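You operate a simulated robot arm through the tools that you are given. There is no shell and no other tool. Be economical: measure what you need, move in short steps, check, and stop when the job is done.

Carry out the task below with a simulated robot arm. There is one attempt and no reset: what you move stays moved.

Task
Shut the breaker cabinet door, lock the yellow key back in the release lock and switch the earth off.

The check looks at the end state, three seconds after you hand in, the way a careful person would. Anything else that was tipped, shoved, dropped, spilled or broken makes it a failure.

Robot
A 7-joint arm with a two-finger gripper, on a carriage that runs on a rail from [-1.982, 0.001] to [0.398, 0] (x, y) and turns from -3.142 to 2.653 rad about z. Base frame: it is fixed where the carriage stands at the start and does not move with it; the origin is on the floor, on the carriage's upright axis, x ahead of it, y to its left, z up. Units: m, rad, N and s.
Its first joint turns from -2.601 to 2.601 rad. Places, roughly: breaker cabinet door [1.3, -0.3, 1.6]; circuit breaker [1, -0.8, 1.4]; door lock [1.1, -0.5, 1]; key [1.25, -0.5, 1]; release lock [1, -0.5, 1]; yellow lever [0.7, -0.6, 1.2]. Payload 2.45 kg.
The tool frame sits at the grasp point between the pads (the TCP): z along the fingers, y along the line on which they close. The tips reach 0.026 m beyond it. Largest opening 0.096 m; the body of the gripper starts 0.069 m behind the TCP.
Orientation is that of the tool frame in the base frame, as a unit quaternion [x, y, z, w]. With the fingers straight down and closing along the base's y, the tool's x points along the base's -x, its y along +y and its z along -z.

Tools
- The arm moves only by the tool servo_tool. Its argument "commands" is text: rows parted by semicolons, each of 7 numbers parted by spaces: the shift along the base's x, y, z in m, then the turn, a rotation vector about the base's x, y, z in rad, then the gripper command, from -1 (shut) to 1 (fully open), values between in proportion. In form: tx ty tz rx ry rz hand; .... A call has 1 to 12 rows; each row shifts and turns the commanded pose from where the row before left it. Rows are played at 5 a second. More than 0.05 m and 0.15 rad between two rows, or a gripper value outside its range, and nothing of the call is played. A pose out of reach is approached as far as the arm can. The call stops where the force on the tool passes 50 N (or 10 N more than at its start, if that is more) or the arm is blocked; 0.2 s more then pass. The fingers move at their own pace and stop on an object; they squeeze with about 42 N. The grip force told is the motor's: it shows also when the fingers shut on nothing. Time passes only in rows, and 0.2 s behind the last, so rows that do not move let the fingers close. The reply holds the time, the measured pose of the TCP, the force on the tool along the base axes, the opening and the grip force, in the units named above and with some noise, with the torque about the TCP (base axes, N m) and any sound that the robot's microphone picked up.
- Cameras (640 x 400 px; columns grow to the right, rows downward): "scene" is now at [0.0376, 0.1181, 1.712]; the picture's right is [-0.49, -0.87, 0.00], its down [-0.45, 0.25, -0.86] and it looks along [0.75, -0.42, -0.51] (base axes); focal length 276 px, centre (320, 200). "wrist" rides on the gripper at [0.082, 0.003, -0.098] in the tool frame; the picture's right is [-0.04, 1.00, 0.00], its down [-0.73, -0.03, -0.68] and it looks along [-0.68, -0.03, 0.73] (tool axes); focal length 256 px, centre (320, 200).
- get_image(camera): a new picture of that camera. The clock stands still meanwhile.
- slide_trunk(by): slides the trunk up (or, below 0, down) by that many m; the arm and the scene camera ride with it, the base frame stays. It gives what a move gives, with no picture.
- steer(legs): drives the robot by 1 to 6 legs, each [ahead, left, turn to the left] in m, m and rad, along the robot's own axes; the way and the turn of a leg run together, so that a leg with both is an arc; at most 1.5 m and 3.142 rad a leg. The arm and the cameras ride along, it lands a little off, and it stops where it bumps. It keeps to its track: a leg is cut to what the track allows. It gives what a move gives.
- turn_head(pan, tilt): turns the head with the scene camera to pan (to the left, within 2.705 rad either way) and tilt (down, from -0.506 to 1.204), counted from straight ahead of the robot. It gives what a move gives.
- measure_at(camera, pixels): for up to 12 pixels [column, row] of the newest picture of that camera ("zoom" is the newest enlarged one), the place [x, y, z] in the base frame of the surface seen there, good to about 0.002 m, but the place of the scene camera against the robot may be out by one fixed shift of up to 0.025 m in any direction. The clock stands still meanwhile.
- zoom(camera, box): a new picture of the part [left, top, right, bottom] of that camera's present view, enlarged. The clock stands still meanwhile.
- sign_off(): hands the job in; it is judged then, once.

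Work in short steps. Measure before you move; look again where a grasp or a placing could have gone wrong, and mend it. You have 80 turns and 48 pictures in all, those below and enlarged ones among them. Open the gripper and draw the arm clear of the work before you hand the job in, unless the task says otherwise; then end with one line.

The tools are called after "Emit:" by a JSON object that holds its "op" and its "data". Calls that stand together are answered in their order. servo_tool: Moves the arm, as the interface text tells. Its arguments: {"type":"object","properties":{"commands":{"type":"string"}},"required":["commands"]} The other tools are called the same way: slide_trunk (by) slides the trunk up or down; steer (legs) drives the base; turn_head (pan, tilt) turns the head that bears the scene camera; get_image (camera) takes a picture; measure_at (camera, pixels) gives the place of the surface under pixels of a picture; zoom (camera, box) takes an enlarged picture of a part of a camera's view; sign_off () hands the job in.

At the start:

```text
t: 0.0
ee_pos: [0.7259, -0.2195, 1.0003]
orientation: [0.0, 1.0, 0.001, 0.0]
ft_force: [0.0, 1.2, 0.7]
ft_torque: [0.0, 0.0, -0.03]
grip_width: 0.0962
finger_force: 0.0
trunk travel left (down, up): [-0.675, 0.035]
robot x, y, heading: [-0.0017, -0.0021, 0.004]
head pan, tilt: [-0.513, 0.539]
```

scene: 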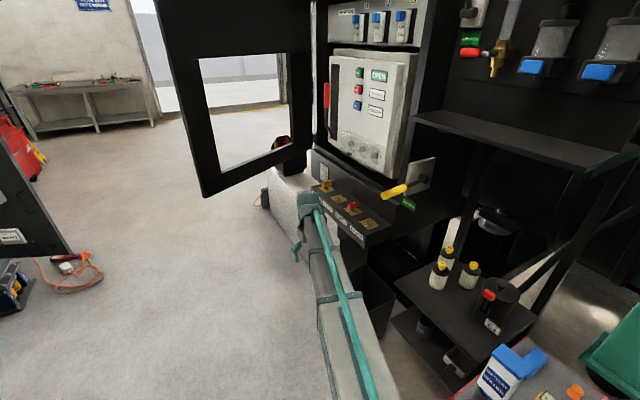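
wrist: 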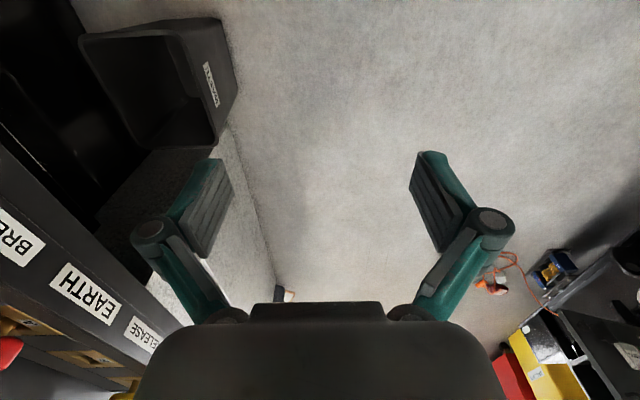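

The scene shows the cabinet with its door open to the left and a shelf with locks near (345,210). I enlarge the lock shelf and the cabinet.

Emit:
{"op": "zoom", "data": {"camera": "scene", "box": [290, 150, 450, 250]}}

Emit:
{"op": "zoom", "data": {"camera": "scene", "box": [150, 0, 470, 200]}}

```text
4.00 times, centred on (370, 200) of scene
```

zoom: 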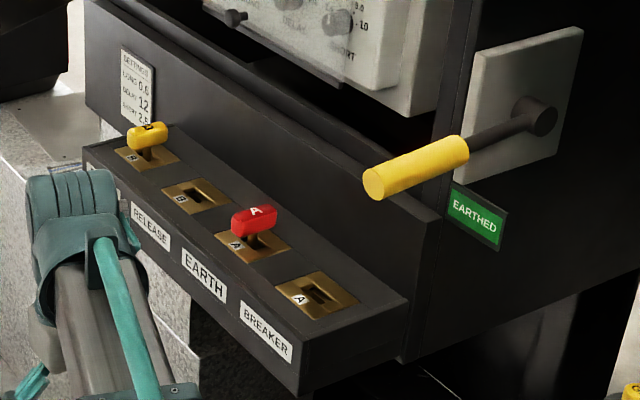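

```text
2.00 times, centred on (310, 100) of scene
```

zoom: 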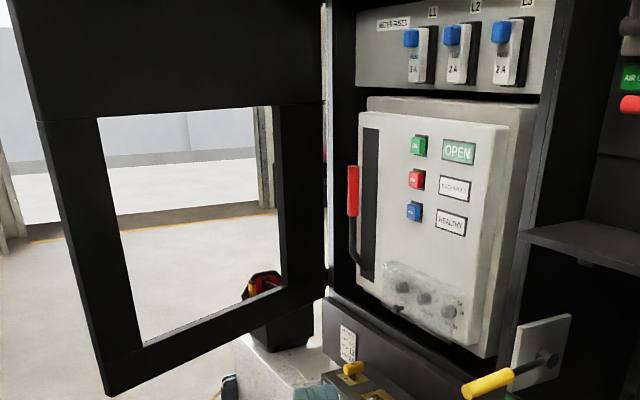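

I measure the door's corners and its hinge side, plus the key, the plates and the lever in the scene view.

Emit:
{"op": "measure_at", "data": {"camera": "scene", "pixels": [[206, 193], [306, 145], [180, 100], [190, 30], [300, 60], [312, 150], [420, 60], [327, 110], [333, 48], [311, 20], [455, 20], [280, 165]]}}

Emit:
{"op": "measure_at", "data": {"camera": "scene", "pixels": [[326, 185], [330, 190], [338, 199], [353, 206], [355, 211], [369, 223], [390, 193], [403, 187], [425, 179], [430, 165], [408, 204], [360, 240]]}}

Emit:
{"op": "zoom", "data": {"camera": "scene", "box": [290, 160, 370, 210]}}

Emit:
{"op": "turn_head", "data": {"pan": -0.4, "tilt": -0.1}}

Emit:
{"op": "get_image", "data": {"camera": "scene"}}

```text
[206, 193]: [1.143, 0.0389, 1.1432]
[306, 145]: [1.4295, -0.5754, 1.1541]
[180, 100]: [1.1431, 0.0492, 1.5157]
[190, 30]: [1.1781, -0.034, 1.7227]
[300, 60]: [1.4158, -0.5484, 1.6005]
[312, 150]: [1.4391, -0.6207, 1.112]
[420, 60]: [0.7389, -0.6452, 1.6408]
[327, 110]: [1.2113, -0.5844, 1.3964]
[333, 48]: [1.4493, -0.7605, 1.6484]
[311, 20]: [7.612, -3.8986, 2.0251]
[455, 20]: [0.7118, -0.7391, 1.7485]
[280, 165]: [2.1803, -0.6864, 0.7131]
```

```text
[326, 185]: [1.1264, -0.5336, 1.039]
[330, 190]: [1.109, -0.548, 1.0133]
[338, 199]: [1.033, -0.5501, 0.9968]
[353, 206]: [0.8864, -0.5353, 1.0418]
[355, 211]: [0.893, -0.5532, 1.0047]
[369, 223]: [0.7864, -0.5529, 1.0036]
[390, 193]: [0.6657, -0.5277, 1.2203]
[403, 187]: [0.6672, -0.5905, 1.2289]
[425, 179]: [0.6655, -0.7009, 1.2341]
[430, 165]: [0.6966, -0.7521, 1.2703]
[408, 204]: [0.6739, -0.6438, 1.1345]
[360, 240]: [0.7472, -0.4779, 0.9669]
```

```text
8.00 times, centred on (330, 185) of scene
```

zoom: 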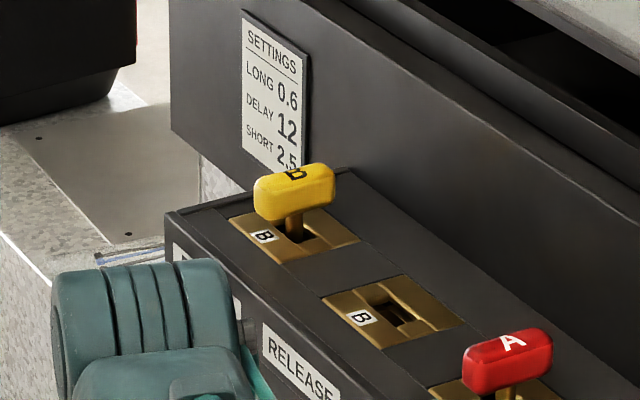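

```text
t: 1.0
ee_pos: [0.7254, -0.2186, 1.0005]
orientation: [0.0, 1.0, 0.0, 0.0]
ft_force: [0.2, 1.1, -0.1]
ft_torque: [0.01, -0.03, 0.02]
grip_width: 0.0958
finger_force: 0.1
trunk travel left (down, up): [-0.675, 0.035]
robot x, y, heading: [0.0017, 0.002, -0.004]
head pan, tilt: [-0.4, -0.099]
```

```text
42 pictures are left
```

scene: 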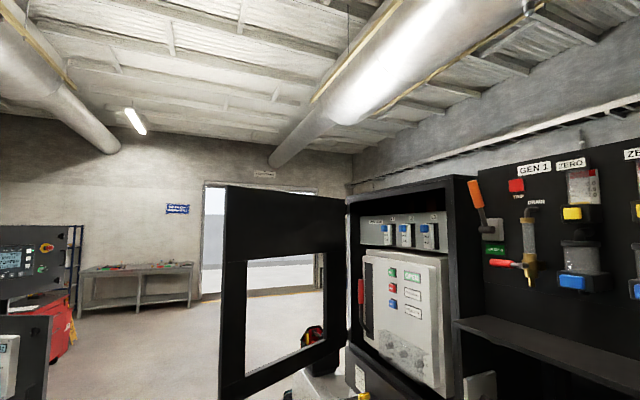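

The door hinges near (1.44,-0.61) and its free edge stands at about (1.14,0.04). I will push it shut from its far face, so first I shift the tool to +y, raise it and tilt the fingers toward -y.

Emit:
{"op": "servo_tool", "data": {"commands": "0 0.04 0.02 0 0 0 -1;0 0.04 0.02 0 0 0 -1;0 0.04 0.02 0 0 0 -1;0 0.04 0.02 0 0 0 -1;0 0.04 0.02 0 0 0 -1;0 0.04 0.02 -0.1 0 0 -1;0 0.04 0.02 -0.1 0 0 -1;0 0.04 0.02 -0.1 0 0 -1;0 0.04 0.02 -0.1 0 0 -1;0 0.04 0.02 -0.1 0 0 -1;0 0.03 0.02 -0.1 0 0 -1;0 0.0 0.01 0 0 0 -1"}}

Emit:
{"op": "turn_head", "data": {"pan": 0.0, "tilt": 0.35}}

Emit:
{"op": "get_image", "data": {"camera": "scene"}}

```text
t: 3.6
ee_pos: [0.7394, 0.1989, 1.1977]
orientation: [-0.003, 0.956, -0.293, 0.012]
ft_force: [-0.7, -0.1, -0.5]
ft_torque: [0.0, 0.01, -0.01]
grip_width: 0.0
finger_force: 28.6
out of reach, approached as far as the arm can: row 11, 12
trunk travel left (down, up): [-0.675, 0.035]
robot x, y, heading: [0.002, 0.0029, 0.002]
head pan, tilt: [-0.4, -0.099]
```

```text
t: 4.5
ee_pos: [0.7399, 0.1989, 1.1983]
orientation: [-0.004, 0.956, -0.293, 0.013]
ft_force: [-0.4, 0.4, -0.8]
ft_torque: [0.01, -0.04, 0.01]
grip_width: 0.0001
finger_force: 28.4
trunk travel left (down, up): [-0.675, 0.035]
robot x, y, heading: [-0.0009, -0.0014, -0.003]
head pan, tilt: [0.0, 0.351]
```

```text
41 pictures are left
```

scene: 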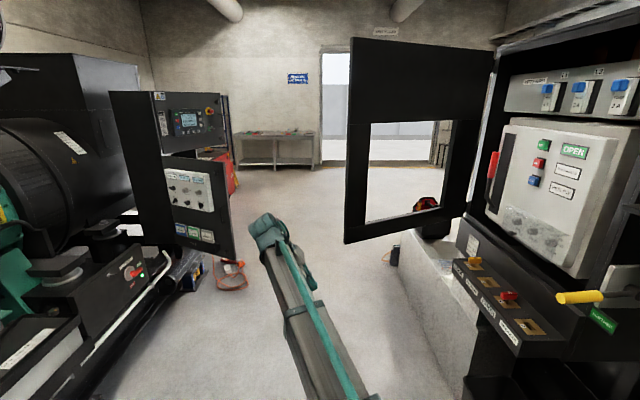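

The tool is at (0.74,0.20,1.20), near its reach limit. I pitch the tool forward so that the fingers point ahead, -y and slightly down for more reach, then drive ahead past the door's edge.

Emit:
{"op": "servo_tool", "data": {"commands": "0 0 0 0 -0.15 0 -1;0 0 0 0 -0.15 0 -1;0 0 0 0 -0.15 0 -1;0 0 0 0 -0.15 0 -1;0 0 0 0 -0.15 0 -1;0 0 0 0 -0.15 0 -1;0.02 0 0.02 0 0 0 -1;0.02 0.01 0.02 0 0 0 -1"}}

Emit:
{"op": "get_image", "data": {"camera": "scene"}}

```text
t: 6.3
ee_pos: [0.7783, 0.21, 1.2399]
orientation: [0.128, 0.86, -0.266, 0.416]
ft_force: [-0.6, -0.8, 0.2]
ft_torque: [-0.01, 0.04, 0.02]
grip_width: 0.0
finger_force: 29.3
trunk travel left (down, up): [-0.675, 0.035]
robot x, y, heading: [-0.0007, 0.0033, -0.001]
head pan, tilt: [0.0, 0.351]
```

```text
40 pictures are left
```

scene: 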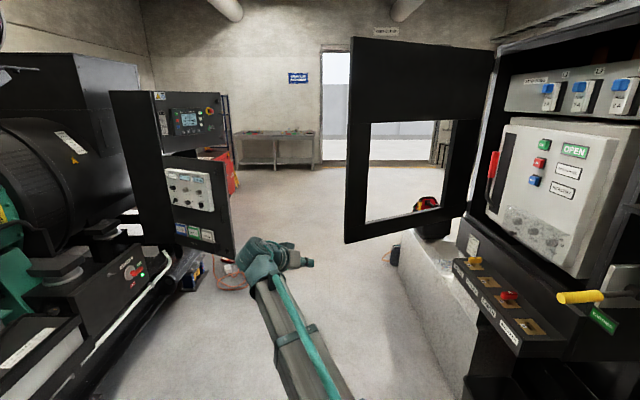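

The fingers show at about (308,263); I measure them to find the scene camera's shift, and the door edge again.

Emit:
{"op": "measure_at", "data": {"camera": "scene", "pixels": [[310, 263], [305, 262], [347, 238], [350, 150], [352, 100], [290, 255], [150, 240], [228, 240], [225, 150]]}}

Emit:
{"op": "zoom", "data": {"camera": "scene", "box": [240, 220, 360, 295]}}

```text
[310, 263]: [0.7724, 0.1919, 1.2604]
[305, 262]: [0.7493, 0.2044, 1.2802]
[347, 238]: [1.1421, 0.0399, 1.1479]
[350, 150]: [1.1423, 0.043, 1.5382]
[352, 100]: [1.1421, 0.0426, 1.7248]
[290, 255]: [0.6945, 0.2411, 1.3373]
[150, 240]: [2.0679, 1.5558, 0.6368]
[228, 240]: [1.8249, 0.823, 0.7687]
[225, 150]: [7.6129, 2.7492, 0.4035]
```

```text
5.33 times, centred on (300, 258) of scene
```

zoom: 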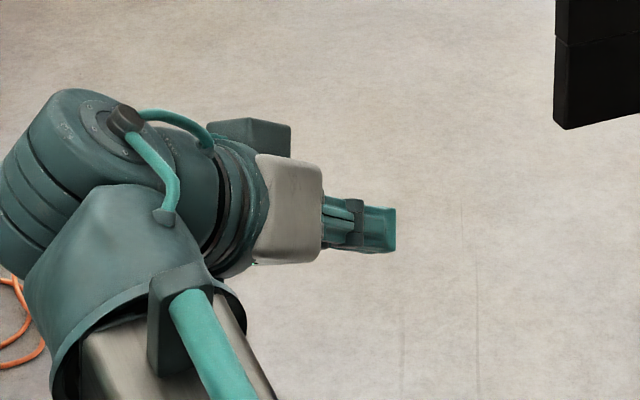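

The door's near edge face is at (1.142,0.04), z from 1.14 up. I drive 0.39 m ahead; the tool then sits at y≈0.21, clear of the edge.

Emit:
{"op": "steer", "data": {"legs": [[0.39, 0, 0]]}}

Emit:
{"op": "servo_tool", "data": {"commands": "0.03 0 0 0 0 0 -1;0.02 -0.02 0 0 0 0 -1;0 -0.04 0 0 0 0 -1;0 -0.03 0 0 0 0 -1;0 -0.03 0 0 0 0 -1"}}

Emit:
{"op": "get_image", "data": {"camera": "scene"}}

```text
t: 8.8
ee_pos: [1.1713, 0.2098, 1.2385]
orientation: [0.129, 0.86, -0.267, 0.416]
ft_force: [0.3, -0.1, 0.0]
ft_torque: [0.01, -0.01, 0.0]
grip_width: 0.0001
finger_force: 28.2
trunk travel left (down, up): [-0.675, 0.035]
robot x, y, heading: [0.3933, -0.0006, -0.0]
head pan, tilt: [0.0, 0.351]
```

```text
t: 10.0
ee_pos: [1.2202, 0.0883, 1.2377]
orientation: [0.13, 0.86, -0.266, 0.416]
ft_force: [0.1, 0.4, 0.2]
ft_torque: [-0.04, 0.0, 0.0]
grip_width: 0.0002
finger_force: 28.8
trunk travel left (down, up): [-0.675, 0.035]
robot x, y, heading: [0.3906, 0.0017, -0.001]
head pan, tilt: [0.0, 0.351]
```

```text
38 pictures are left
```

scene: 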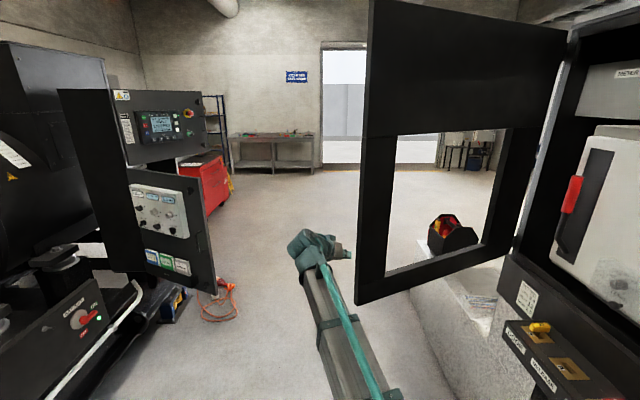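

The gripper is beside the edge with its fingers nearly past it at (350,255). I move -y to hook behind, then pull -x with force checks.

Emit:
{"op": "servo_tool", "data": {"commands": "0.01 -0.03 0 0 0 0 -1;0.0 -0.03 0 0 0 0 -1;-0.02 -0.01 0 0 0 0 -1;-0.03 -0.01 0 0 0 0 -1;-0.03 -0.015 0 0 0 0 -1;-0.03 -0.015 0 0 0 0 -1;-0.03 -0.015 0 0 0 0 -1;-0.03 -0.02 0 0 0 0 -1"}}

Emit:
{"op": "get_image", "data": {"camera": "scene"}}

```text
t: 10.6
ee_pos: [1.2294, 0.0385, 1.2335]
orientation: [0.126, 0.863, -0.258, 0.415]
ft_force: [0.6, -2.6, -1.1]
ft_torque: [0.08, 0.03, 0.11]
grip_width: 0.0
finger_force: 28.7
trunk travel left (down, up): [-0.675, 0.035]
robot x, y, heading: [0.3949, 0.0008, 0.005]
head pan, tilt: [0.0, 0.351]
stopped in row 3: the force on the tool passed its limit at 57 N (the readings are from after the stop); the commanded pose is now the measured one
```

```text
37 pictures are left
```

scene: 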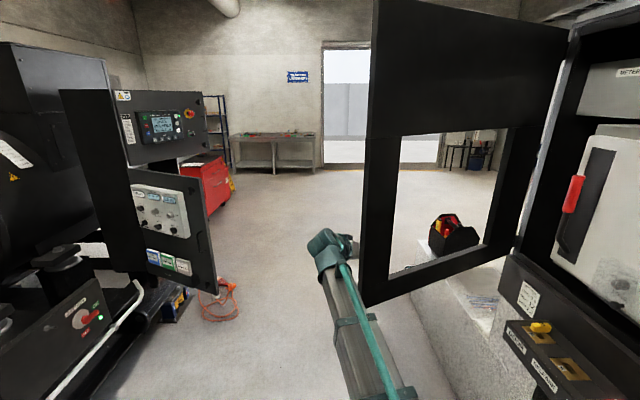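

The door edge shifted slightly from (357,303) to (363,306), so the gripper met it a bit fast. I pull gently along -x now.

Emit:
{"op": "servo_tool", "data": {"commands": "-0.008 0 0 0 0 0 -1;-0.008 0 0 0 0 0 -1;-0.01 0 0 0 0 0 -1;-0.01 0 0 0 0 0 -1;-0.01 0 0 0 0 0 -1;-0.01 -0.005 0 0 0 0 -1;-0.01 -0.005 0 0 0 0 -1;-0.01 -0.005 0 0 0 0 -1"}}

Emit:
{"op": "get_image", "data": {"camera": "scene"}}

```text
t: 12.4
ee_pos: [1.1518, 0.0272, 1.234]
orientation: [0.125, 0.863, -0.258, 0.416]
ft_force: [-0.1, 0.5, -0.2]
ft_torque: [-0.01, 0.02, 0.02]
grip_width: 0.0
finger_force: 28.7
trunk travel left (down, up): [-0.675, 0.035]
robot x, y, heading: [0.3968, -0.0003, 0.008]
head pan, tilt: [0.0, 0.351]
```

```text
36 pictures are left
```

scene: 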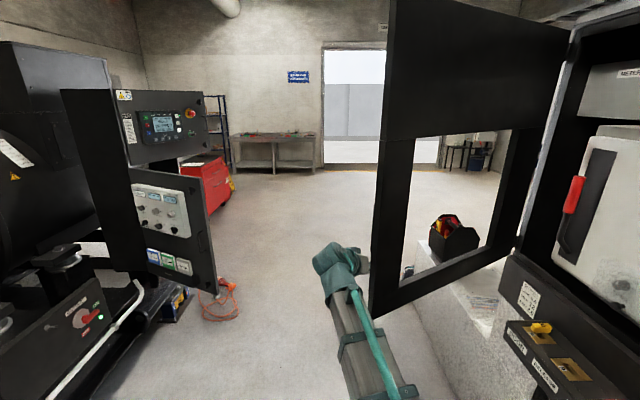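

The door is following: its bottom corner is now at (371,318). I measure the edge to plan the next arc.

Emit:
{"op": "measure_at", "data": {"camera": "scene", "pixels": [[374, 312], [380, 200], [386, 130], [365, 262], [520, 225]]}}

```text
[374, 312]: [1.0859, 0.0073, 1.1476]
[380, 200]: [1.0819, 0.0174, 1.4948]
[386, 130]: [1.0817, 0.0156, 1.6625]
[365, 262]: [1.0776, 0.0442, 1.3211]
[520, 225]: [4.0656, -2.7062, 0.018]
```

The edge is now at (1.083,0.015). I continue along the arc, in slightly larger steps.

Emit:
{"op": "servo_tool", "data": {"commands": "-0.012 -0.006 0 0 0 0 -1;-0.012 -0.007 0 0 0 0 -1;-0.012 -0.007 0 0 0 0 -1;-0.012 -0.008 0 0 0 0 -1;-0.012 -0.009 0 0 0 0 -1;-0.012 -0.01 0 0 0 0 -1;-0.012 -0.011 0 0 0 0 -1;-0.012 -0.012 0 0 0 0 -1;-0.012 -0.012 0 0 0 0 -1;-0.012 -0.012 0 0 0 0 -1;-0.012 -0.013 0 0 0 0 -1;-0.012 -0.013 0 0 0 0 -1"}}

Emit:
{"op": "get_image", "data": {"camera": "scene"}}

```text
t: 15.0
ee_pos: [1.0153, -0.0934, 1.2366]
orientation: [0.126, 0.863, -0.259, 0.415]
ft_force: [0.2, 0.7, 0.1]
ft_torque: [0.0, -0.01, -0.03]
grip_width: 0.0
finger_force: 28.4
out of reach, approached as far as the arm can: row 12
trunk travel left (down, up): [-0.675, 0.035]
robot x, y, heading: [0.3958, 0.0006, 0.009]
head pan, tilt: [0.0, 0.351]
```

```text
35 pictures are left
```

scene: 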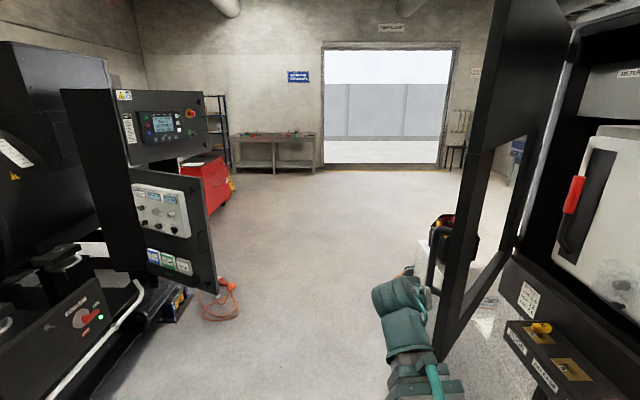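

The door is past half way, its edge at about (450,345). The arm is at its inner limit, so I back off from the door by +y, drive back 0.3 m, then look.

Emit:
{"op": "servo_tool", "data": {"commands": "0.01 0.02 0 0 0 0 -1;0 0.04 0 0 0 0 -1;0 0.05 0 0 0 0 -1;0 0.05 0 0 0 0 -1;0 0.05 0 0 0 0 -1"}}

Emit:
{"op": "steer", "data": {"legs": [[-0.28, 0, 0]]}}

Emit:
{"op": "turn_head", "data": {"pan": -0.3, "tilt": 0.4}}

Emit:
{"op": "get_image", "data": {"camera": "scene"}}

```text
t: 16.2
ee_pos: [1.0247, 0.1179, 1.237]
orientation: [0.126, 0.863, -0.259, 0.416]
ft_force: [0.2, -0.8, 0.3]
ft_torque: [0.01, -0.03, -0.03]
grip_width: 0.0
finger_force: 28.3
trunk travel left (down, up): [-0.675, 0.035]
robot x, y, heading: [0.3916, 0.0013, 0.006]
head pan, tilt: [0.0, 0.351]
```

```text
t: 18.2
ee_pos: [0.7414, 0.1164, 1.2378]
orientation: [0.126, 0.863, -0.259, 0.415]
ft_force: [-0.4, 0.0, -0.9]
ft_torque: [0.01, 0.0, 0.01]
grip_width: 0.0
finger_force: 28.7
trunk travel left (down, up): [-0.675, 0.035]
robot x, y, heading: [0.1089, -0.0008, 0.003]
head pan, tilt: [0.0, 0.351]
```

```text
t: 19.0
ee_pos: [0.7424, 0.1175, 1.2381]
orientation: [0.126, 0.863, -0.26, 0.415]
ft_force: [-0.1, 0.0, 0.4]
ft_torque: [-0.01, 0.01, -0.01]
grip_width: 0.0
finger_force: 28.7
trunk travel left (down, up): [-0.675, 0.035]
robot x, y, heading: [0.1095, 0.0023, 0.002]
head pan, tilt: [-0.3, 0.4]
```

```text
34 pictures are left
```

scene: 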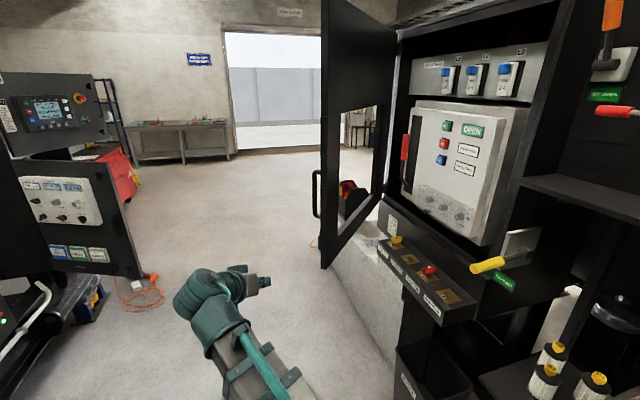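

The outer handle shows at (315,193). I measure the door edge, the handle and my fingers.

Emit:
{"op": "measure_at", "data": {"camera": "scene", "pixels": [[324, 262], [322, 100], [316, 180], [316, 210], [318, 172], [268, 281], [376, 195], [428, 270]]}}

```text
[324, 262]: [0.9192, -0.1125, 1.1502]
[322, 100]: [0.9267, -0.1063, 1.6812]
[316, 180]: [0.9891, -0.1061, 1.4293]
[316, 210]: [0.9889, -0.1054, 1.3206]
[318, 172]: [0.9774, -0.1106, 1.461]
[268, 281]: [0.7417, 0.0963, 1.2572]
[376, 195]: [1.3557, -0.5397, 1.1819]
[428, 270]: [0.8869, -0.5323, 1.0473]
```

The handle spans z≈1.32–1.46 near the edge, so I go in below it at z≈1.2. I drive 0.09 m ahead, yaw the fingers toward -y and place them outside the door near (1.04,-0.05).

Emit:
{"op": "steer", "data": {"legs": [[0.09, 0, 0]]}}

Emit:
{"op": "servo_tool", "data": {"commands": "0.04 0 -0.01 0 0 -0.12 -1;0.05 -0.01 -0.01 0 0 -0.12 -1;0.05 -0.01 -0.01 0 0 -0.12 -1;0.05 -0.02 -0.01 0 0 -0.12 -1;0.03 -0.04 0 0 0 0 -1;0 -0.04 0 0 0 0 -1;0 -0.03 0 0 0 0 -1"}}

Emit:
{"op": "get_image", "data": {"camera": "scene"}}

```text
t: 20.1
ee_pos: [0.8316, 0.1155, 1.2366]
orientation: [0.127, 0.863, -0.26, 0.415]
ft_force: [1.0, -0.4, 0.6]
ft_torque: [0.0, 0.02, -0.04]
grip_width: 0.0
finger_force: 28.5
trunk travel left (down, up): [-0.675, 0.035]
robot x, y, heading: [0.1996, 0.0037, 0.004]
head pan, tilt: [-0.3, 0.4]
```

```text
refused: row 2 steps farther than a row can; nothing moved
```

```text
33 pictures are left
```

scene: 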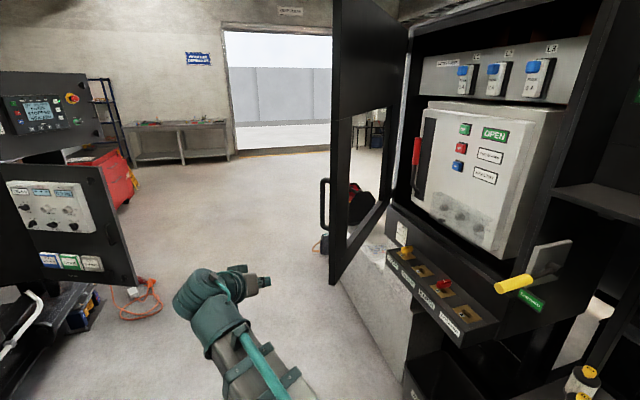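

The move was refused since the steps were too long. I send it again with steps of 0.045 m or less.

Emit:
{"op": "servo_tool", "data": {"commands": "0.04 0 -0.01 0 0 -0.12 -1;0.04 -0.01 -0.01 0 0 -0.12 -1;0.04 -0.01 -0.01 0 0 -0.12 -1;0.04 -0.02 -0.01 0 0 -0.12 -1;0.04 -0.02 0 0 0 0 -1;0.01 -0.04 0 0 0 0 -1;0 -0.03 0 0 0 0 -1;0 -0.02 0 0 0 0 -1"}}

Emit:
{"op": "get_image", "data": {"camera": "scene"}}

```text
t: 21.9
ee_pos: [1.0415, -0.0351, 1.1989]
orientation: [0.328, 0.808, -0.35, 0.341]
ft_force: [0.5, -0.7, -0.7]
ft_torque: [0.02, -0.01, 0.01]
grip_width: 0.0
finger_force: 28.7
trunk travel left (down, up): [-0.675, 0.035]
robot x, y, heading: [0.2019, -0.0001, 0.001]
head pan, tilt: [-0.3, 0.4]
```

```text
32 pictures are left
```

scene: 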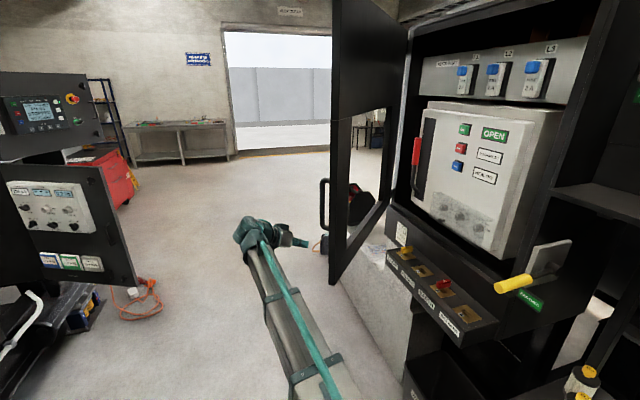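

The fingers at (305,243) are outside the door, below the handle. I push toward -y and slightly -x along the arc.

Emit:
{"op": "servo_tool", "data": {"commands": "-0.005 -0.02 0 0 0 0 -1;-0.008 -0.02 0 0 0 0 -1;-0.01 -0.018 0 0 0 0 -1;-0.012 -0.016 0 0 0 0 -1;-0.012 -0.016 0 0 0 0 -1;-0.012 -0.016 0 0 0 0 -1;-0.012 -0.016 0 0 0 0 -1;-0.012 -0.017 0 0 0 0 -1;-0.011 -0.018 0 0 0 0 -1;-0.011 -0.018 0 0 0 0 -1;-0.01 -0.019 0 0 0 0 -1;-0.01 -0.019 0 0 0 0 -1"}}

Emit:
{"op": "get_image", "data": {"camera": "scene"}}

```text
t: 24.5
ee_pos: [0.9162, -0.2476, 1.1988]
orientation: [0.327, 0.808, -0.351, 0.342]
ft_force: [0.3, 0.2, 1.4]
ft_torque: [0.02, 0.0, 0.02]
grip_width: 0.0
finger_force: 28.8
trunk travel left (down, up): [-0.675, 0.035]
robot x, y, heading: [0.1987, 0.0032, 0.004]
head pan, tilt: [-0.3, 0.4]
```

```text
31 pictures are left
```

scene: 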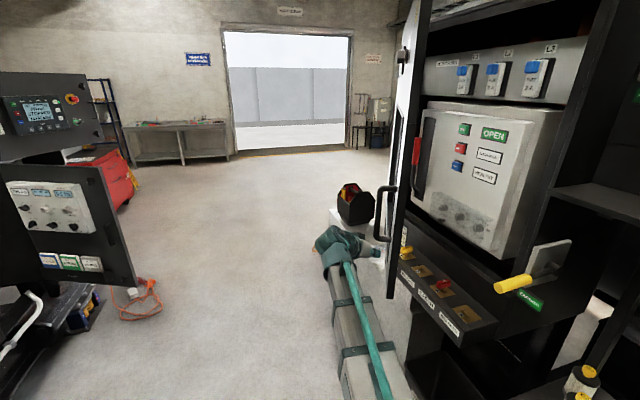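

The door keeps closing. I continue mostly along -y.

Emit:
{"op": "servo_tool", "data": {"commands": "-0.009 -0.02 0 0 0 0 -1;-0.009 -0.02 0 0 0 0 -1;-0.008 -0.02 0 0 0 0 -1;-0.007 -0.02 0 0 0 0 -1;-0.006 -0.02 0 0 0 0 -1;-0.005 -0.02 0 0 0 0 -1;-0.004 -0.02 0 0 0 0 -1;-0.003 -0.02 0 0 0 0 -1;-0.002 -0.02 0 0 0 0 -1;0 -0.02 0 0 0 0 -1;0 -0.02 0 0 0 0 -1;0 -0.02 0 0 0 0 -1"}}

Emit:
{"op": "get_image", "data": {"camera": "scene"}}

```text
t: 27.1
ee_pos: [0.8613, -0.4871, 1.1974]
orientation: [0.328, 0.807, -0.35, 0.343]
ft_force: [0.0, 0.1, 0.3]
ft_torque: [-0.01, 0.01, 0.02]
grip_width: 0.0001
finger_force: 28.7
trunk travel left (down, up): [-0.675, 0.035]
robot x, y, heading: [0.1983, 0.0021, 0.002]
head pan, tilt: [-0.3, 0.4]
```

```text
30 pictures are left
```

scene: 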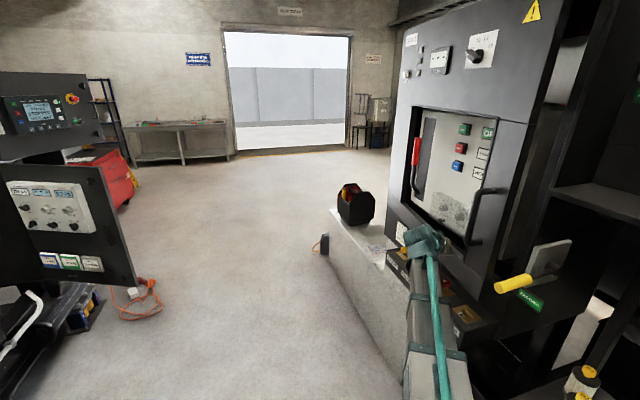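

Almost shut: a small gap remains at the right edge. I push gently farther along -y until it meets resistance.

Emit:
{"op": "servo_tool", "data": {"commands": "0 -0.01 0 0 0 0 -1;0 -0.01 0 0 0 0 -1;0 -0.01 0 0 0 0 -1;0 -0.01 0 0 0 0 -1;0 -0.01 0 0 0 0 -1;0 -0.01 0 0 0 0 -1;0 -0.01 0 0 0 0 -1;0 -0.01 0 0 0 0 -1;0 -0.01 0 0 0 0 -1;0 -0.01 0 0 0 0 -1;0 -0.01 0 0 0 0 -1;0 -0.01 0 0 0 0 -1"}}

Emit:
{"op": "get_image", "data": {"camera": "scene"}}

```text
t: 29.2
ee_pos: [0.8637, -0.5713, 1.1912]
orientation: [0.329, 0.812, -0.344, 0.338]
ft_force: [0.6, 9.7, -7.5]
ft_torque: [0.02, -0.02, 0.01]
grip_width: 0.0
finger_force: 28.4
trunk travel left (down, up): [-0.675, 0.035]
robot x, y, heading: [0.1962, 0.0008, 0.005]
head pan, tilt: [-0.3, 0.4]
stopped in row 10: the force on the tool passed its limit at 57 N (the readings are from after the stop); the commanded pose is now the measured one
```

```text
29 pictures are left
```

scene: 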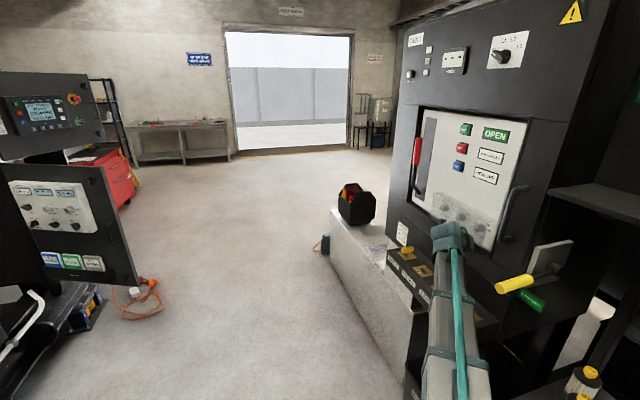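

The door is shut against its stop. I back off to +y and turn the tool to point down, tilted slightly toward -y and closing along x, then drive ahead to reach the keys.

Emit:
{"op": "servo_tool", "data": {"commands": "0 0.04 0 0 0 0 -1;0 0.045 0 0 0 0 -1;0 0.045 0.01 0 0 0 -1;0 0.045 0.01 0.0902 -0.0184 -0.086 -1;0 0.045 0.01 0.0902 -0.0184 -0.086 -1;0 0.0 0.01 0.0902 -0.0184 -0.086 -1;0 0 0.01 0.0902 -0.0184 -0.086 -1;0 0 0 0.0902 -0.0184 -0.086 -1;0 0 0 0.0902 -0.0184 -0.086 1;0 0 0 0.0902 -0.0184 -0.086 1;0 0 0 0.0902 -0.0184 -0.086 1"}}

Emit:
{"op": "steer", "data": {"legs": [[0.19, 0, 0]]}}

Emit:
{"op": "get_image", "data": {"camera": "wrist"}}

Emit:
{"op": "get_image", "data": {"camera": "scene"}}

```text
t: 31.6
ee_pos: [0.8632, -0.3525, 1.2423]
orientation: [0.697, 0.697, -0.11, 0.126]
ft_force: [0.1, -0.6, 0.4]
ft_torque: [0.02, 0.02, 0.03]
grip_width: 0.0963
finger_force: 0.0
trunk travel left (down, up): [-0.675, 0.035]
robot x, y, heading: [0.1981, 0.0001, 0.003]
head pan, tilt: [-0.3, 0.4]
```

```text
t: 33.2
ee_pos: [1.0522, -0.3533, 1.2427]
orientation: [0.697, 0.698, -0.11, 0.126]
ft_force: [-0.4, 0.4, -0.1]
ft_torque: [-0.03, 0.01, -0.02]
grip_width: 0.0959
finger_force: 0.0
trunk travel left (down, up): [-0.675, 0.035]
robot x, y, heading: [0.3897, 0.0001, 0.004]
head pan, tilt: [-0.3, 0.4]
```

```text
28 pictures are left
```

wrist: 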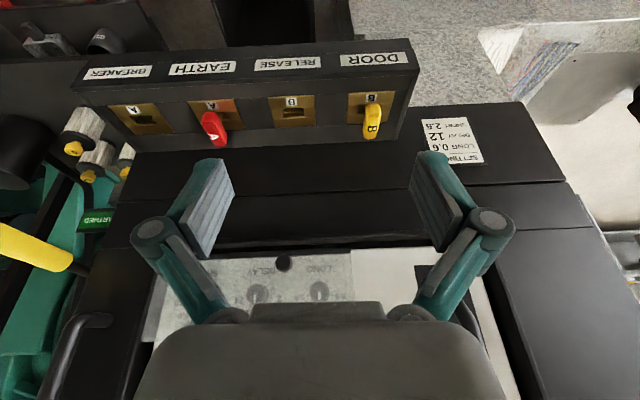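

```text
27 pictures are left
```

scene: 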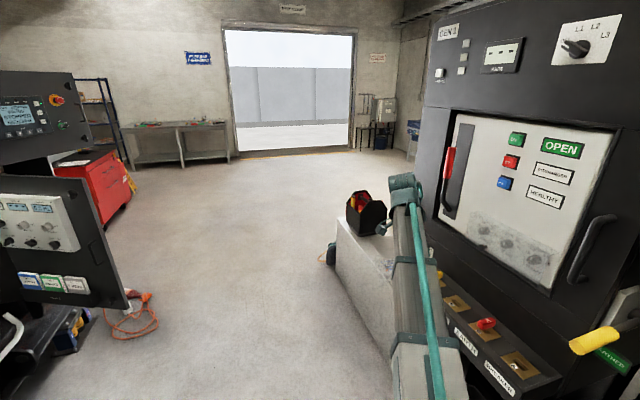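

The wrist view shows the lock row: DOOR with the yellow key (372,117), RELEASE empty (292,110), EARTH red, BREAKER empty. I enlarge the row and measure.

Emit:
{"op": "zoom", "data": {"camera": "wrist", "box": [250, 80, 410, 180]}}

Emit:
{"op": "measure_at", "data": {"camera": "zoom", "pixels": [[487, 130], [500, 180], [470, 105], [440, 120], [180, 120], [160, 120], [205, 120], [230, 170], [100, 170], [400, 170], [540, 170], [500, 235]]}}

```text
4.00 times, centred on (330, 130) of wrist
```

zoom: 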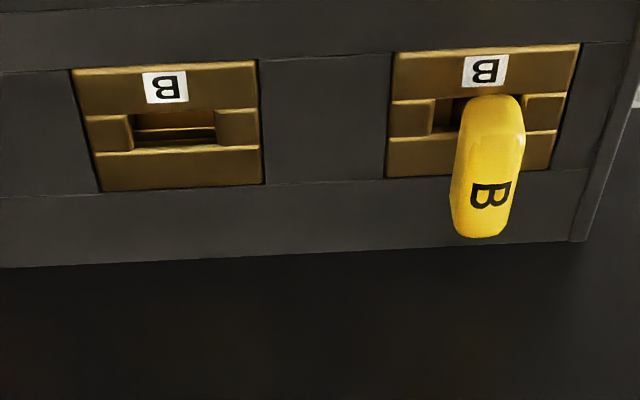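

```text
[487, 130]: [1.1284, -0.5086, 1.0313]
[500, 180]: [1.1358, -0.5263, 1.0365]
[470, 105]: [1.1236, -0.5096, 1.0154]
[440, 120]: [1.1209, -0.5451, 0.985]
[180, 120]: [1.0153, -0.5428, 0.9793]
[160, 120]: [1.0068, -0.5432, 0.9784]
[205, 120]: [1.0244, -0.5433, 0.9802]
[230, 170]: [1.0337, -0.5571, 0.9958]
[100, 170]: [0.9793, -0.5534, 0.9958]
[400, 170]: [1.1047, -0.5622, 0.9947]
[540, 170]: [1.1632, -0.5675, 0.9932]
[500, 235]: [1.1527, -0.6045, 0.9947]
```

The key bow runs along y (turned), while the empty slot runs along x. I move closer above the key to see the letters and shape better.

Emit:
{"op": "servo_tool", "data": {"commands": "0.03 -0.02 -0.02 0 0 0 1;0.03 -0.02 -0.03 0 0 0 1;0.018 -0.02 -0.03 0 0 0 1;0 -0.03 -0.03 0 0 0 1"}}

Emit:
{"op": "get_image", "data": {"camera": "wrist"}}

Emit:
{"op": "zoom", "data": {"camera": "wrist", "box": [160, 40, 400, 190]}}

```text
t: 34.2
ee_pos: [1.129, -0.4412, 1.1335]
orientation: [0.697, 0.697, -0.11, 0.128]
ft_force: [-1.1, 0.1, -0.2]
ft_torque: [0.01, 0.01, 0.02]
grip_width: 0.096
finger_force: 0.0
trunk travel left (down, up): [-0.675, 0.035]
robot x, y, heading: [0.3903, -0.0001, 0.002]
head pan, tilt: [-0.3, 0.4]
```

```text
25 pictures are left
```

wrist: 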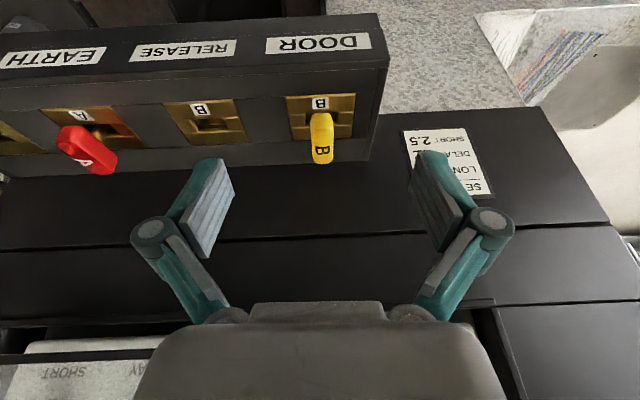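

```text
2.67 times, centred on (280, 115) of wrist
```

zoom: 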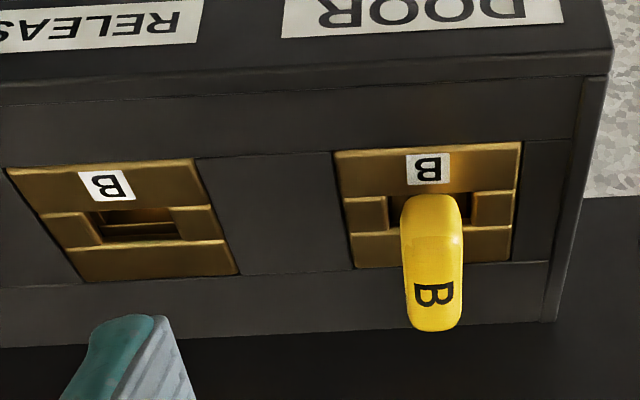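

I need the letter's orientation on the bow and exact bow edges, so I enlarge it further and measure.

Emit:
{"op": "zoom", "data": {"camera": "wrist", "box": [280, 85, 360, 175]}}

Emit:
{"op": "measure_at", "data": {"camera": "wrist", "pixels": [[314, 140], [321, 140], [330, 140], [321, 160], [322, 116], [293, 120], [346, 118], [298, 136], [212, 122], [200, 126], [226, 124], [330, 220]]}}

```text
4.44 times, centred on (320, 130) of wrist
```

zoom: 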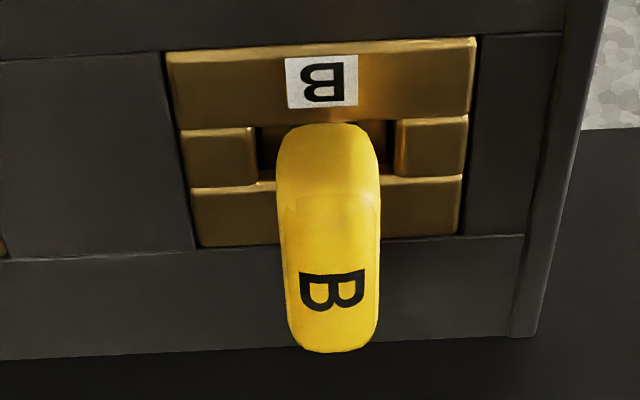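

```text
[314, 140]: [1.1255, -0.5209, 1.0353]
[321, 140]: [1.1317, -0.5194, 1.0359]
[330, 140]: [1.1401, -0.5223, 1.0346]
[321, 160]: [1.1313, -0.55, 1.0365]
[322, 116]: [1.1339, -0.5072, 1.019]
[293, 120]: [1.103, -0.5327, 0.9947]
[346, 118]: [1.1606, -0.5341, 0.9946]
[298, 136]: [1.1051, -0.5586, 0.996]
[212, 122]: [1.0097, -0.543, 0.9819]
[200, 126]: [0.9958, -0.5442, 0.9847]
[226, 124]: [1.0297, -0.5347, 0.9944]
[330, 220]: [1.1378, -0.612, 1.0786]
```

The bow spans x≈1.124–1.141, y≈-0.505…-0.558, top z≈1.036. I measure the release plate's tabs and corners for the slot centre.

Emit:
{"op": "measure_at", "data": {"camera": "wrist", "pixels": [[186, 126], [231, 123], [165, 107], [233, 103], [190, 144], [245, 140], [297, 121], [345, 118], [287, 98], [353, 95], [294, 138], [351, 137]]}}

Emit:
{"op": "measure_at", "data": {"camera": "wrist", "pixels": [[321, 162], [321, 163], [317, 113], [326, 113], [322, 112], [329, 155], [315, 155], [208, 114], [210, 134], [320, 105], [80, 140], [95, 165]]}}

```text
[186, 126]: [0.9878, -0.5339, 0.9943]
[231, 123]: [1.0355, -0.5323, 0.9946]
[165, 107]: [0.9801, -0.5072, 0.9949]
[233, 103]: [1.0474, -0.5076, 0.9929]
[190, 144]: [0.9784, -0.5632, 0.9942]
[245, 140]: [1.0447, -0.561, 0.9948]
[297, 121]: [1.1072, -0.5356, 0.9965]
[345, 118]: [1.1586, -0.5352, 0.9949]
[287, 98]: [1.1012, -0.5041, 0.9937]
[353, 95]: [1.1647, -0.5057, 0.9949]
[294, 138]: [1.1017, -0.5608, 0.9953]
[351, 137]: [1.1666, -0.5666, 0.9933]
```

```text
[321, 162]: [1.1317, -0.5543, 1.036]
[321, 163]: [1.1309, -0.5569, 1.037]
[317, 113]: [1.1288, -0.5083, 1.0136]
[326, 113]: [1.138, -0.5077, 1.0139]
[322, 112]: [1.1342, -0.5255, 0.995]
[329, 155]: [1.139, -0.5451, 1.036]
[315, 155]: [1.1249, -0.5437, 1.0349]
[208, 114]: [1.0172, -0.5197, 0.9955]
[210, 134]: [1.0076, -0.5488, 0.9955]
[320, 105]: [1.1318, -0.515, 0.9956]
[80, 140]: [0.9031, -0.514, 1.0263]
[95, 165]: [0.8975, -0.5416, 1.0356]
```

The plates are centred at (1.133,-0.5345) and (1.0125,-0.5345), z 0.995; the bow is z≈1.012–1.036. I lower along the tilted finger direction onto the bow and grip it.

Emit:
{"op": "servo_tool", "data": {"commands": "0.004 -0.03 0 0 0 0 0.3;0 -0.03 -0.013 0 0 0 0.3;0 -0.01 -0.03 0 0 0 0.3;0 -0.01 -0.03 0 0 0 0.2;0 -0.008 -0.02 0 0 0 0.2;0 -0.003 -0.012 0 0 0 0.2;0 0 0 0 0 0 -1;0 0 0 0 0 0 -1;0 0 0 0 0 0 -1"}}

Emit:
{"op": "get_image", "data": {"camera": "wrist"}}

```text
t: 36.2
ee_pos: [1.1348, -0.5338, 1.0261]
orientation: [0.697, 0.697, -0.11, 0.127]
ft_force: [0.3, -0.4, 1.0]
ft_torque: [0.02, -0.01, 0.01]
grip_width: 0.0211
finger_force: 42.3
trunk travel left (down, up): [-0.675, 0.035]
robot x, y, heading: [0.3888, 0.0015, 0.002]
head pan, tilt: [-0.3, 0.4]
```

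```text
22 pictures are left
```

wrist: 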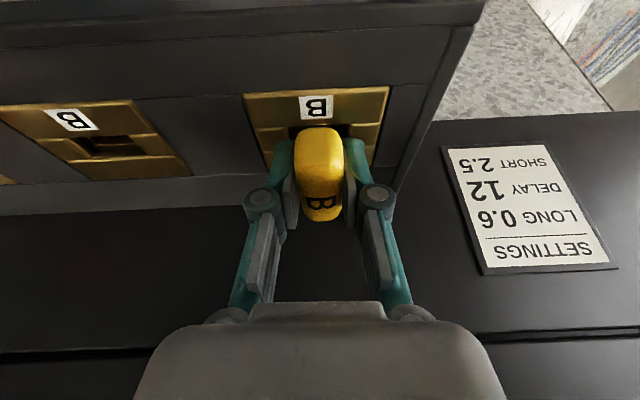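

The bow is gripped (width 0.021). I try a small clockwise turn to feel the torque.

Emit:
{"op": "servo_tool", "data": {"commands": "0 0 0 0 0 -0.05 -1;0 0 0 0 0 -0.05 -1;0 0 0 0 0 -0.05 -1"}}

```text
t: 37.0
ee_pos: [1.1332, -0.532, 1.0278]
orientation: [0.746, 0.644, -0.119, 0.118]
ft_force: [-2.5, -3.7, 2.3]
ft_torque: [-0.14, 0.1, 1.42]
grip_width: 0.0219
finger_force: 42.0
trunk travel left (down, up): [-0.675, 0.035]
robot x, y, heading: [0.3889, -0.0006, 0.006]
head pan, tilt: [-0.3, 0.4]
```

The tool turned 0.15 rad against 1.4 N m, which may be friction or a stop. I go back and try the other way for comparison.

Emit:
{"op": "servo_tool", "data": {"commands": "0 0 0 0 0 0.05 -1;0 0 0 0 0 0.05 -1;0 0 0 0 0 0.05 -1"}}

Emit:
{"op": "servo_tool", "data": {"commands": "0 0 0 0 0 0.05 -1;0 0 0 0 0 0.05 -1;0 0 0 0 0 0.05 -1"}}

Emit:
{"op": "get_image", "data": {"camera": "wrist"}}

```text
t: 37.8
ee_pos: [1.1338, -0.5333, 1.0271]
orientation: [0.696, 0.698, -0.109, 0.127]
ft_force: [-2.2, 1.2, 0.1]
ft_torque: [0.06, 0.1, -0.04]
grip_width: 0.0211
finger_force: 42.5
trunk travel left (down, up): [-0.675, 0.035]
robot x, y, heading: [0.3909, 0.0003, 0.009]
head pan, tilt: [-0.3, 0.4]
```

```text
t: 38.6
ee_pos: [1.1331, -0.5339, 1.0267]
orientation: [0.641, 0.748, -0.1, 0.135]
ft_force: [-4.1, 0.1, -1.2]
ft_torque: [0.03, 0.22, -0.03]
grip_width: 0.0209
finger_force: 42.0
trunk travel left (down, up): [-0.675, 0.035]
robot x, y, heading: [0.3907, 0.0003, 0.003]
head pan, tilt: [-0.3, 0.4]
```

```text
21 pictures are left
```

wrist: 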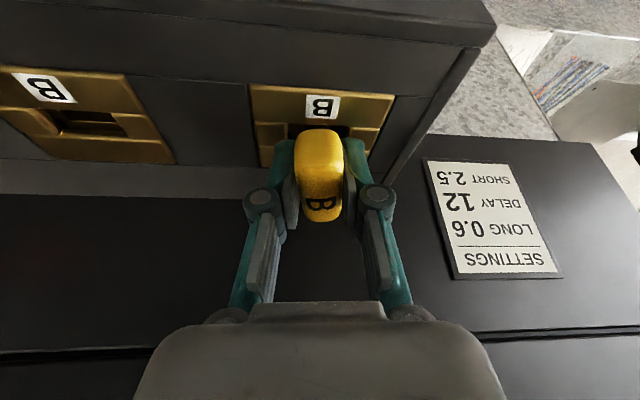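

Anticlockwise is free (torque about 0), so that is the unlocking way. I continue turning and watch the torque.

Emit:
{"op": "servo_tool", "data": {"commands": "0 0 0 0 0 0.1 -1;0 0 0 0 0 0.1 -1;0 0 0 0 0 0.1 -1;0 0 0 0 0 0.1 -1;0 0 0 0 0 0.1 -1;0 0 0 0 0 0.1 -1;0 0 0 0 0 0.1 -1"}}

Emit:
{"op": "servo_tool", "data": {"commands": "0 0 0 0 0 0.1 -1;0 0 0 0 0 0.1 -1;0 0 0 0 0 0.1 -1;0 0 0 0 0 0.1 -1;0 0 0 0 0 0.1 -1;0 0 0 0 0 0.1 -1"}}

Emit:
{"op": "get_image", "data": {"camera": "wrist"}}

```text
t: 40.2
ee_pos: [1.1321, -0.5335, 1.0283]
orientation: [0.347, 0.923, -0.048, 0.161]
ft_force: [-12.0, -0.6, -0.3]
ft_torque: [-0.01, 0.61, 0.0]
grip_width: 0.0209
finger_force: 42.1
trunk travel left (down, up): [-0.675, 0.035]
robot x, y, heading: [0.3901, 0.0019, 0.003]
head pan, tilt: [-0.3, 0.4]
```

```text
t: 41.6
ee_pos: [1.133, -0.5347, 1.0282]
orientation: [0.059, 0.984, 0.001, 0.168]
ft_force: [-17.9, -7.1, -0.5]
ft_torque: [-0.29, 0.86, 0.0]
grip_width: 0.0209
finger_force: 41.7
trunk travel left (down, up): [-0.675, 0.035]
robot x, y, heading: [0.3911, -0.0012, 0.006]
head pan, tilt: [-0.3, 0.4]
```

```text
20 pictures are left
```

wrist: 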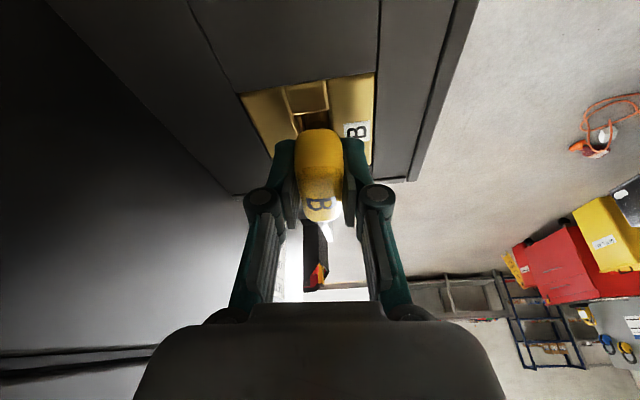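

The key is turned about 1.45 rad; a side force of -18 N has built up. I ease by -0.003 in x and finish the last 0.12 rad.

Emit:
{"op": "servo_tool", "data": {"commands": "-0.002 -0.001 0 0 0 0.06 -1;-0.002 -0.001 0 0 0 0.06 -1;0 0 0 0 0 0 -1"}}

```text
t: 42.4
ee_pos: [1.13, -0.5341, 1.0289]
orientation: [-0.001, 0.986, 0.012, 0.169]
ft_force: [2.0, -3.7, -0.6]
ft_torque: [-0.14, -0.08, -0.04]
grip_width: 0.021
finger_force: 41.7
trunk travel left (down, up): [-0.675, 0.035]
robot x, y, heading: [0.3898, -0.0024, 0.007]
head pan, tilt: [-0.3, 0.4]
```

The bow is now in line with the slot and the forces are small. I try lifting gently.

Emit:
{"op": "servo_tool", "data": {"commands": "0 0 0.005 0 0 0 -1;0 0 0.008 0 0 0 -1;0 0 0.01 0 0 0 -1;0 0 0.01 0 0 0 -1"}}

Emit:
{"op": "get_image", "data": {"camera": "wrist"}}

```text
t: 43.4
ee_pos: [1.1294, -0.5346, 1.0608]
orientation: [0.0, 0.986, 0.011, 0.167]
ft_force: [0.2, 0.6, -1.5]
ft_torque: [0.01, 0.0, 0.0]
grip_width: 0.0208
finger_force: 41.8
trunk travel left (down, up): [-0.675, 0.035]
robot x, y, heading: [0.3915, -0.0024, 0.007]
head pan, tilt: [-0.3, 0.4]
```

```text
19 pictures are left
```

wrist: 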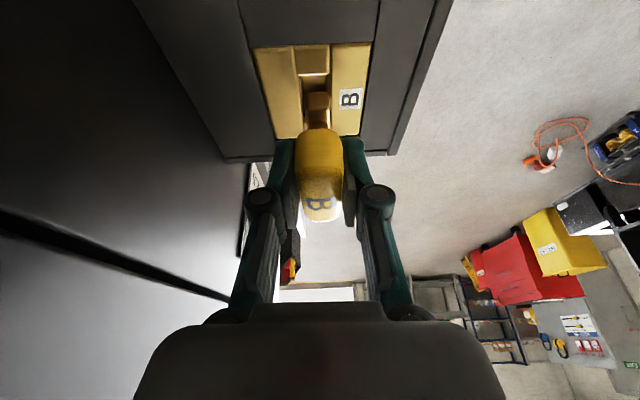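

The key is coming out freely. I lift it clear and move -0.12 m in x over the release lock.

Emit:
{"op": "servo_tool", "data": {"commands": "0 0 0.02 0 0 0 -1;0 0 0.02 0 0 0 -1;-0.03 0 0 0 0 0 -1;-0.03 0 0 0 0 0 -1;-0.03 0 0 0 0 0 -1;-0.03 0 0 0 0 0 -1;0 0 0 0 0 0 -1"}}

Emit:
{"op": "get_image", "data": {"camera": "wrist"}}

```text
t: 44.6
ee_pos: [1.0492, -0.5246, 1.1013]
orientation: [-0.006, 0.985, 0.014, 0.169]
ft_force: [1.2, 14.8, -1.1]
ft_torque: [-1.82, 0.13, -0.62]
grip_width: 0.0211
finger_force: 42.3
trunk travel left (down, up): [-0.675, 0.035]
robot x, y, heading: [0.3896, -0.0015, 0.011]
head pan, tilt: [-0.3, 0.4]
stopped in row 6: the force on the tool passed its limit at 80 N (the readings are from after the stop); the commanded pose is now the measured one
```

```text
18 pictures are left
```

wrist: 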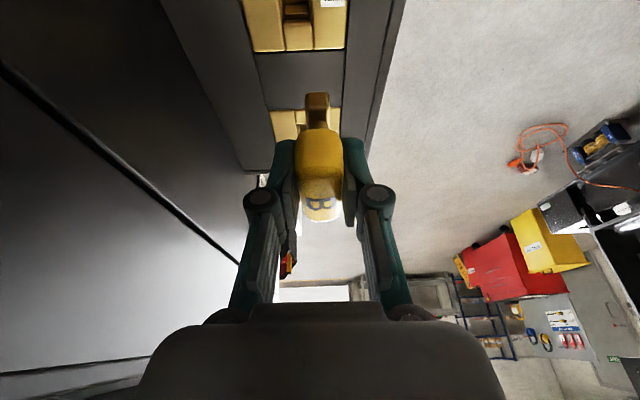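

Something on the arm touched the door (+y 15 N, 80 N peak). I ease off by +0.03 in y and look with the scene camera.

Emit:
{"op": "servo_tool", "data": {"commands": "0 0.015 0 0 0 0 -1;0 0.02 0 0 0 0 -1;0 0 0 0 0 0 -1"}}

Emit:
{"op": "turn_head", "data": {"pan": -0.65, "tilt": 0.6}}

Emit:
{"op": "get_image", "data": {"camera": "scene"}}

```text
t: 45.4
ee_pos: [1.0494, -0.4935, 1.0997]
orientation: [-0.004, 0.985, 0.013, 0.17]
ft_force: [-0.9, 0.9, -0.8]
ft_torque: [0.0, 0.01, 0.03]
grip_width: 0.0211
finger_force: 41.6
trunk travel left (down, up): [-0.675, 0.035]
robot x, y, heading: [0.392, -0.0016, 0.012]
head pan, tilt: [-0.3, 0.4]
```

```text
t: 46.2
ee_pos: [1.0483, -0.493, 1.1001]
orientation: [-0.005, 0.985, 0.014, 0.169]
ft_force: [0.0, -0.3, -1.4]
ft_torque: [0.02, -0.02, -0.01]
grip_width: 0.021
finger_force: 42.4
trunk travel left (down, up): [-0.675, 0.035]
robot x, y, heading: [0.3906, -0.005, 0.003]
head pan, tilt: [-0.649, 0.6]
```

```text
17 pictures are left
```

scene: 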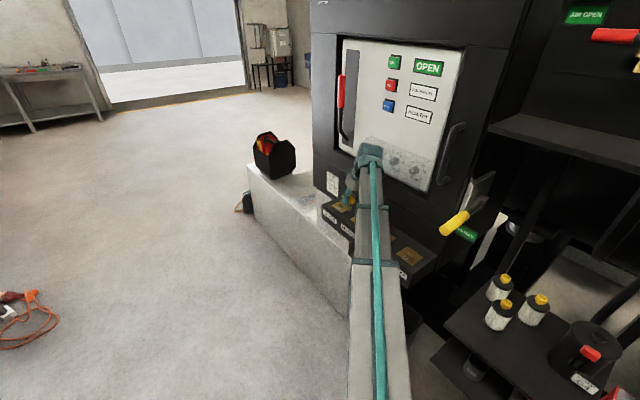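

The torque locates the touch at about (1.007, ~-0.58, 1.224), on the gripper's body side. I measure the door surface around there from both cameras.

Emit:
{"op": "get_image", "data": {"camera": "wrist"}}

Emit:
{"op": "measure_at", "data": {"camera": "wrist", "pixels": [[100, 300], [100, 250], [50, 350], [100, 150], [150, 250], [200, 290], [30, 300], [200, 120], [90, 365], [20, 390]]}}

Emit:
{"op": "measure_at", "data": {"camera": "scene", "pixels": [[335, 160], [420, 192], [430, 200], [440, 215], [425, 205], [395, 160], [415, 168], [380, 135], [340, 205], [470, 150], [350, 205], [450, 182]]}}

```text
16 pictures are left
```

wrist: 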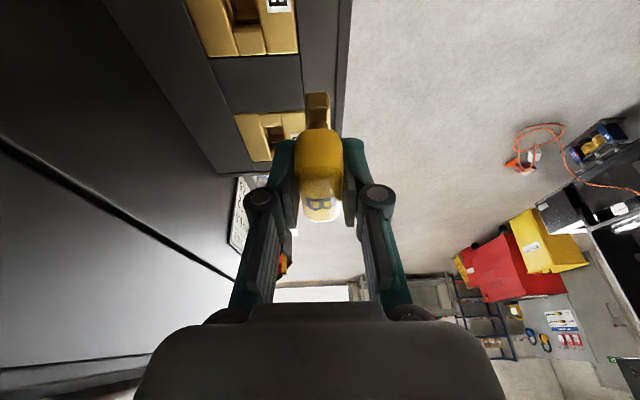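

```text
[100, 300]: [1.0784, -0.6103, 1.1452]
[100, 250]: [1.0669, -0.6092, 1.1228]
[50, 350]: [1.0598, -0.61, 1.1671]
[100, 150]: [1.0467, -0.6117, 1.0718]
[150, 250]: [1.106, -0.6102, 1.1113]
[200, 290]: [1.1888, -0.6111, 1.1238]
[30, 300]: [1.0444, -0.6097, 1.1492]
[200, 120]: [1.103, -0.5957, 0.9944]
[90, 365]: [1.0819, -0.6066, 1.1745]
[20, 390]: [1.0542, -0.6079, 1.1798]
```

```text
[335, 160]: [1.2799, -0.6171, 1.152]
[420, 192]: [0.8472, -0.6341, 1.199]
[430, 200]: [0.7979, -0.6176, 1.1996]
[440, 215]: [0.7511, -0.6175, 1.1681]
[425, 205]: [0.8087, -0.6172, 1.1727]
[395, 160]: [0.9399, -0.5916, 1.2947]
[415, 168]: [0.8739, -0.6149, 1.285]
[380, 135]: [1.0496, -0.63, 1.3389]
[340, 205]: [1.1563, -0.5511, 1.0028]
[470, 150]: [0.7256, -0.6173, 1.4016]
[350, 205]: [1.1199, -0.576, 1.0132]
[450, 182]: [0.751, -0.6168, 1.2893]
```

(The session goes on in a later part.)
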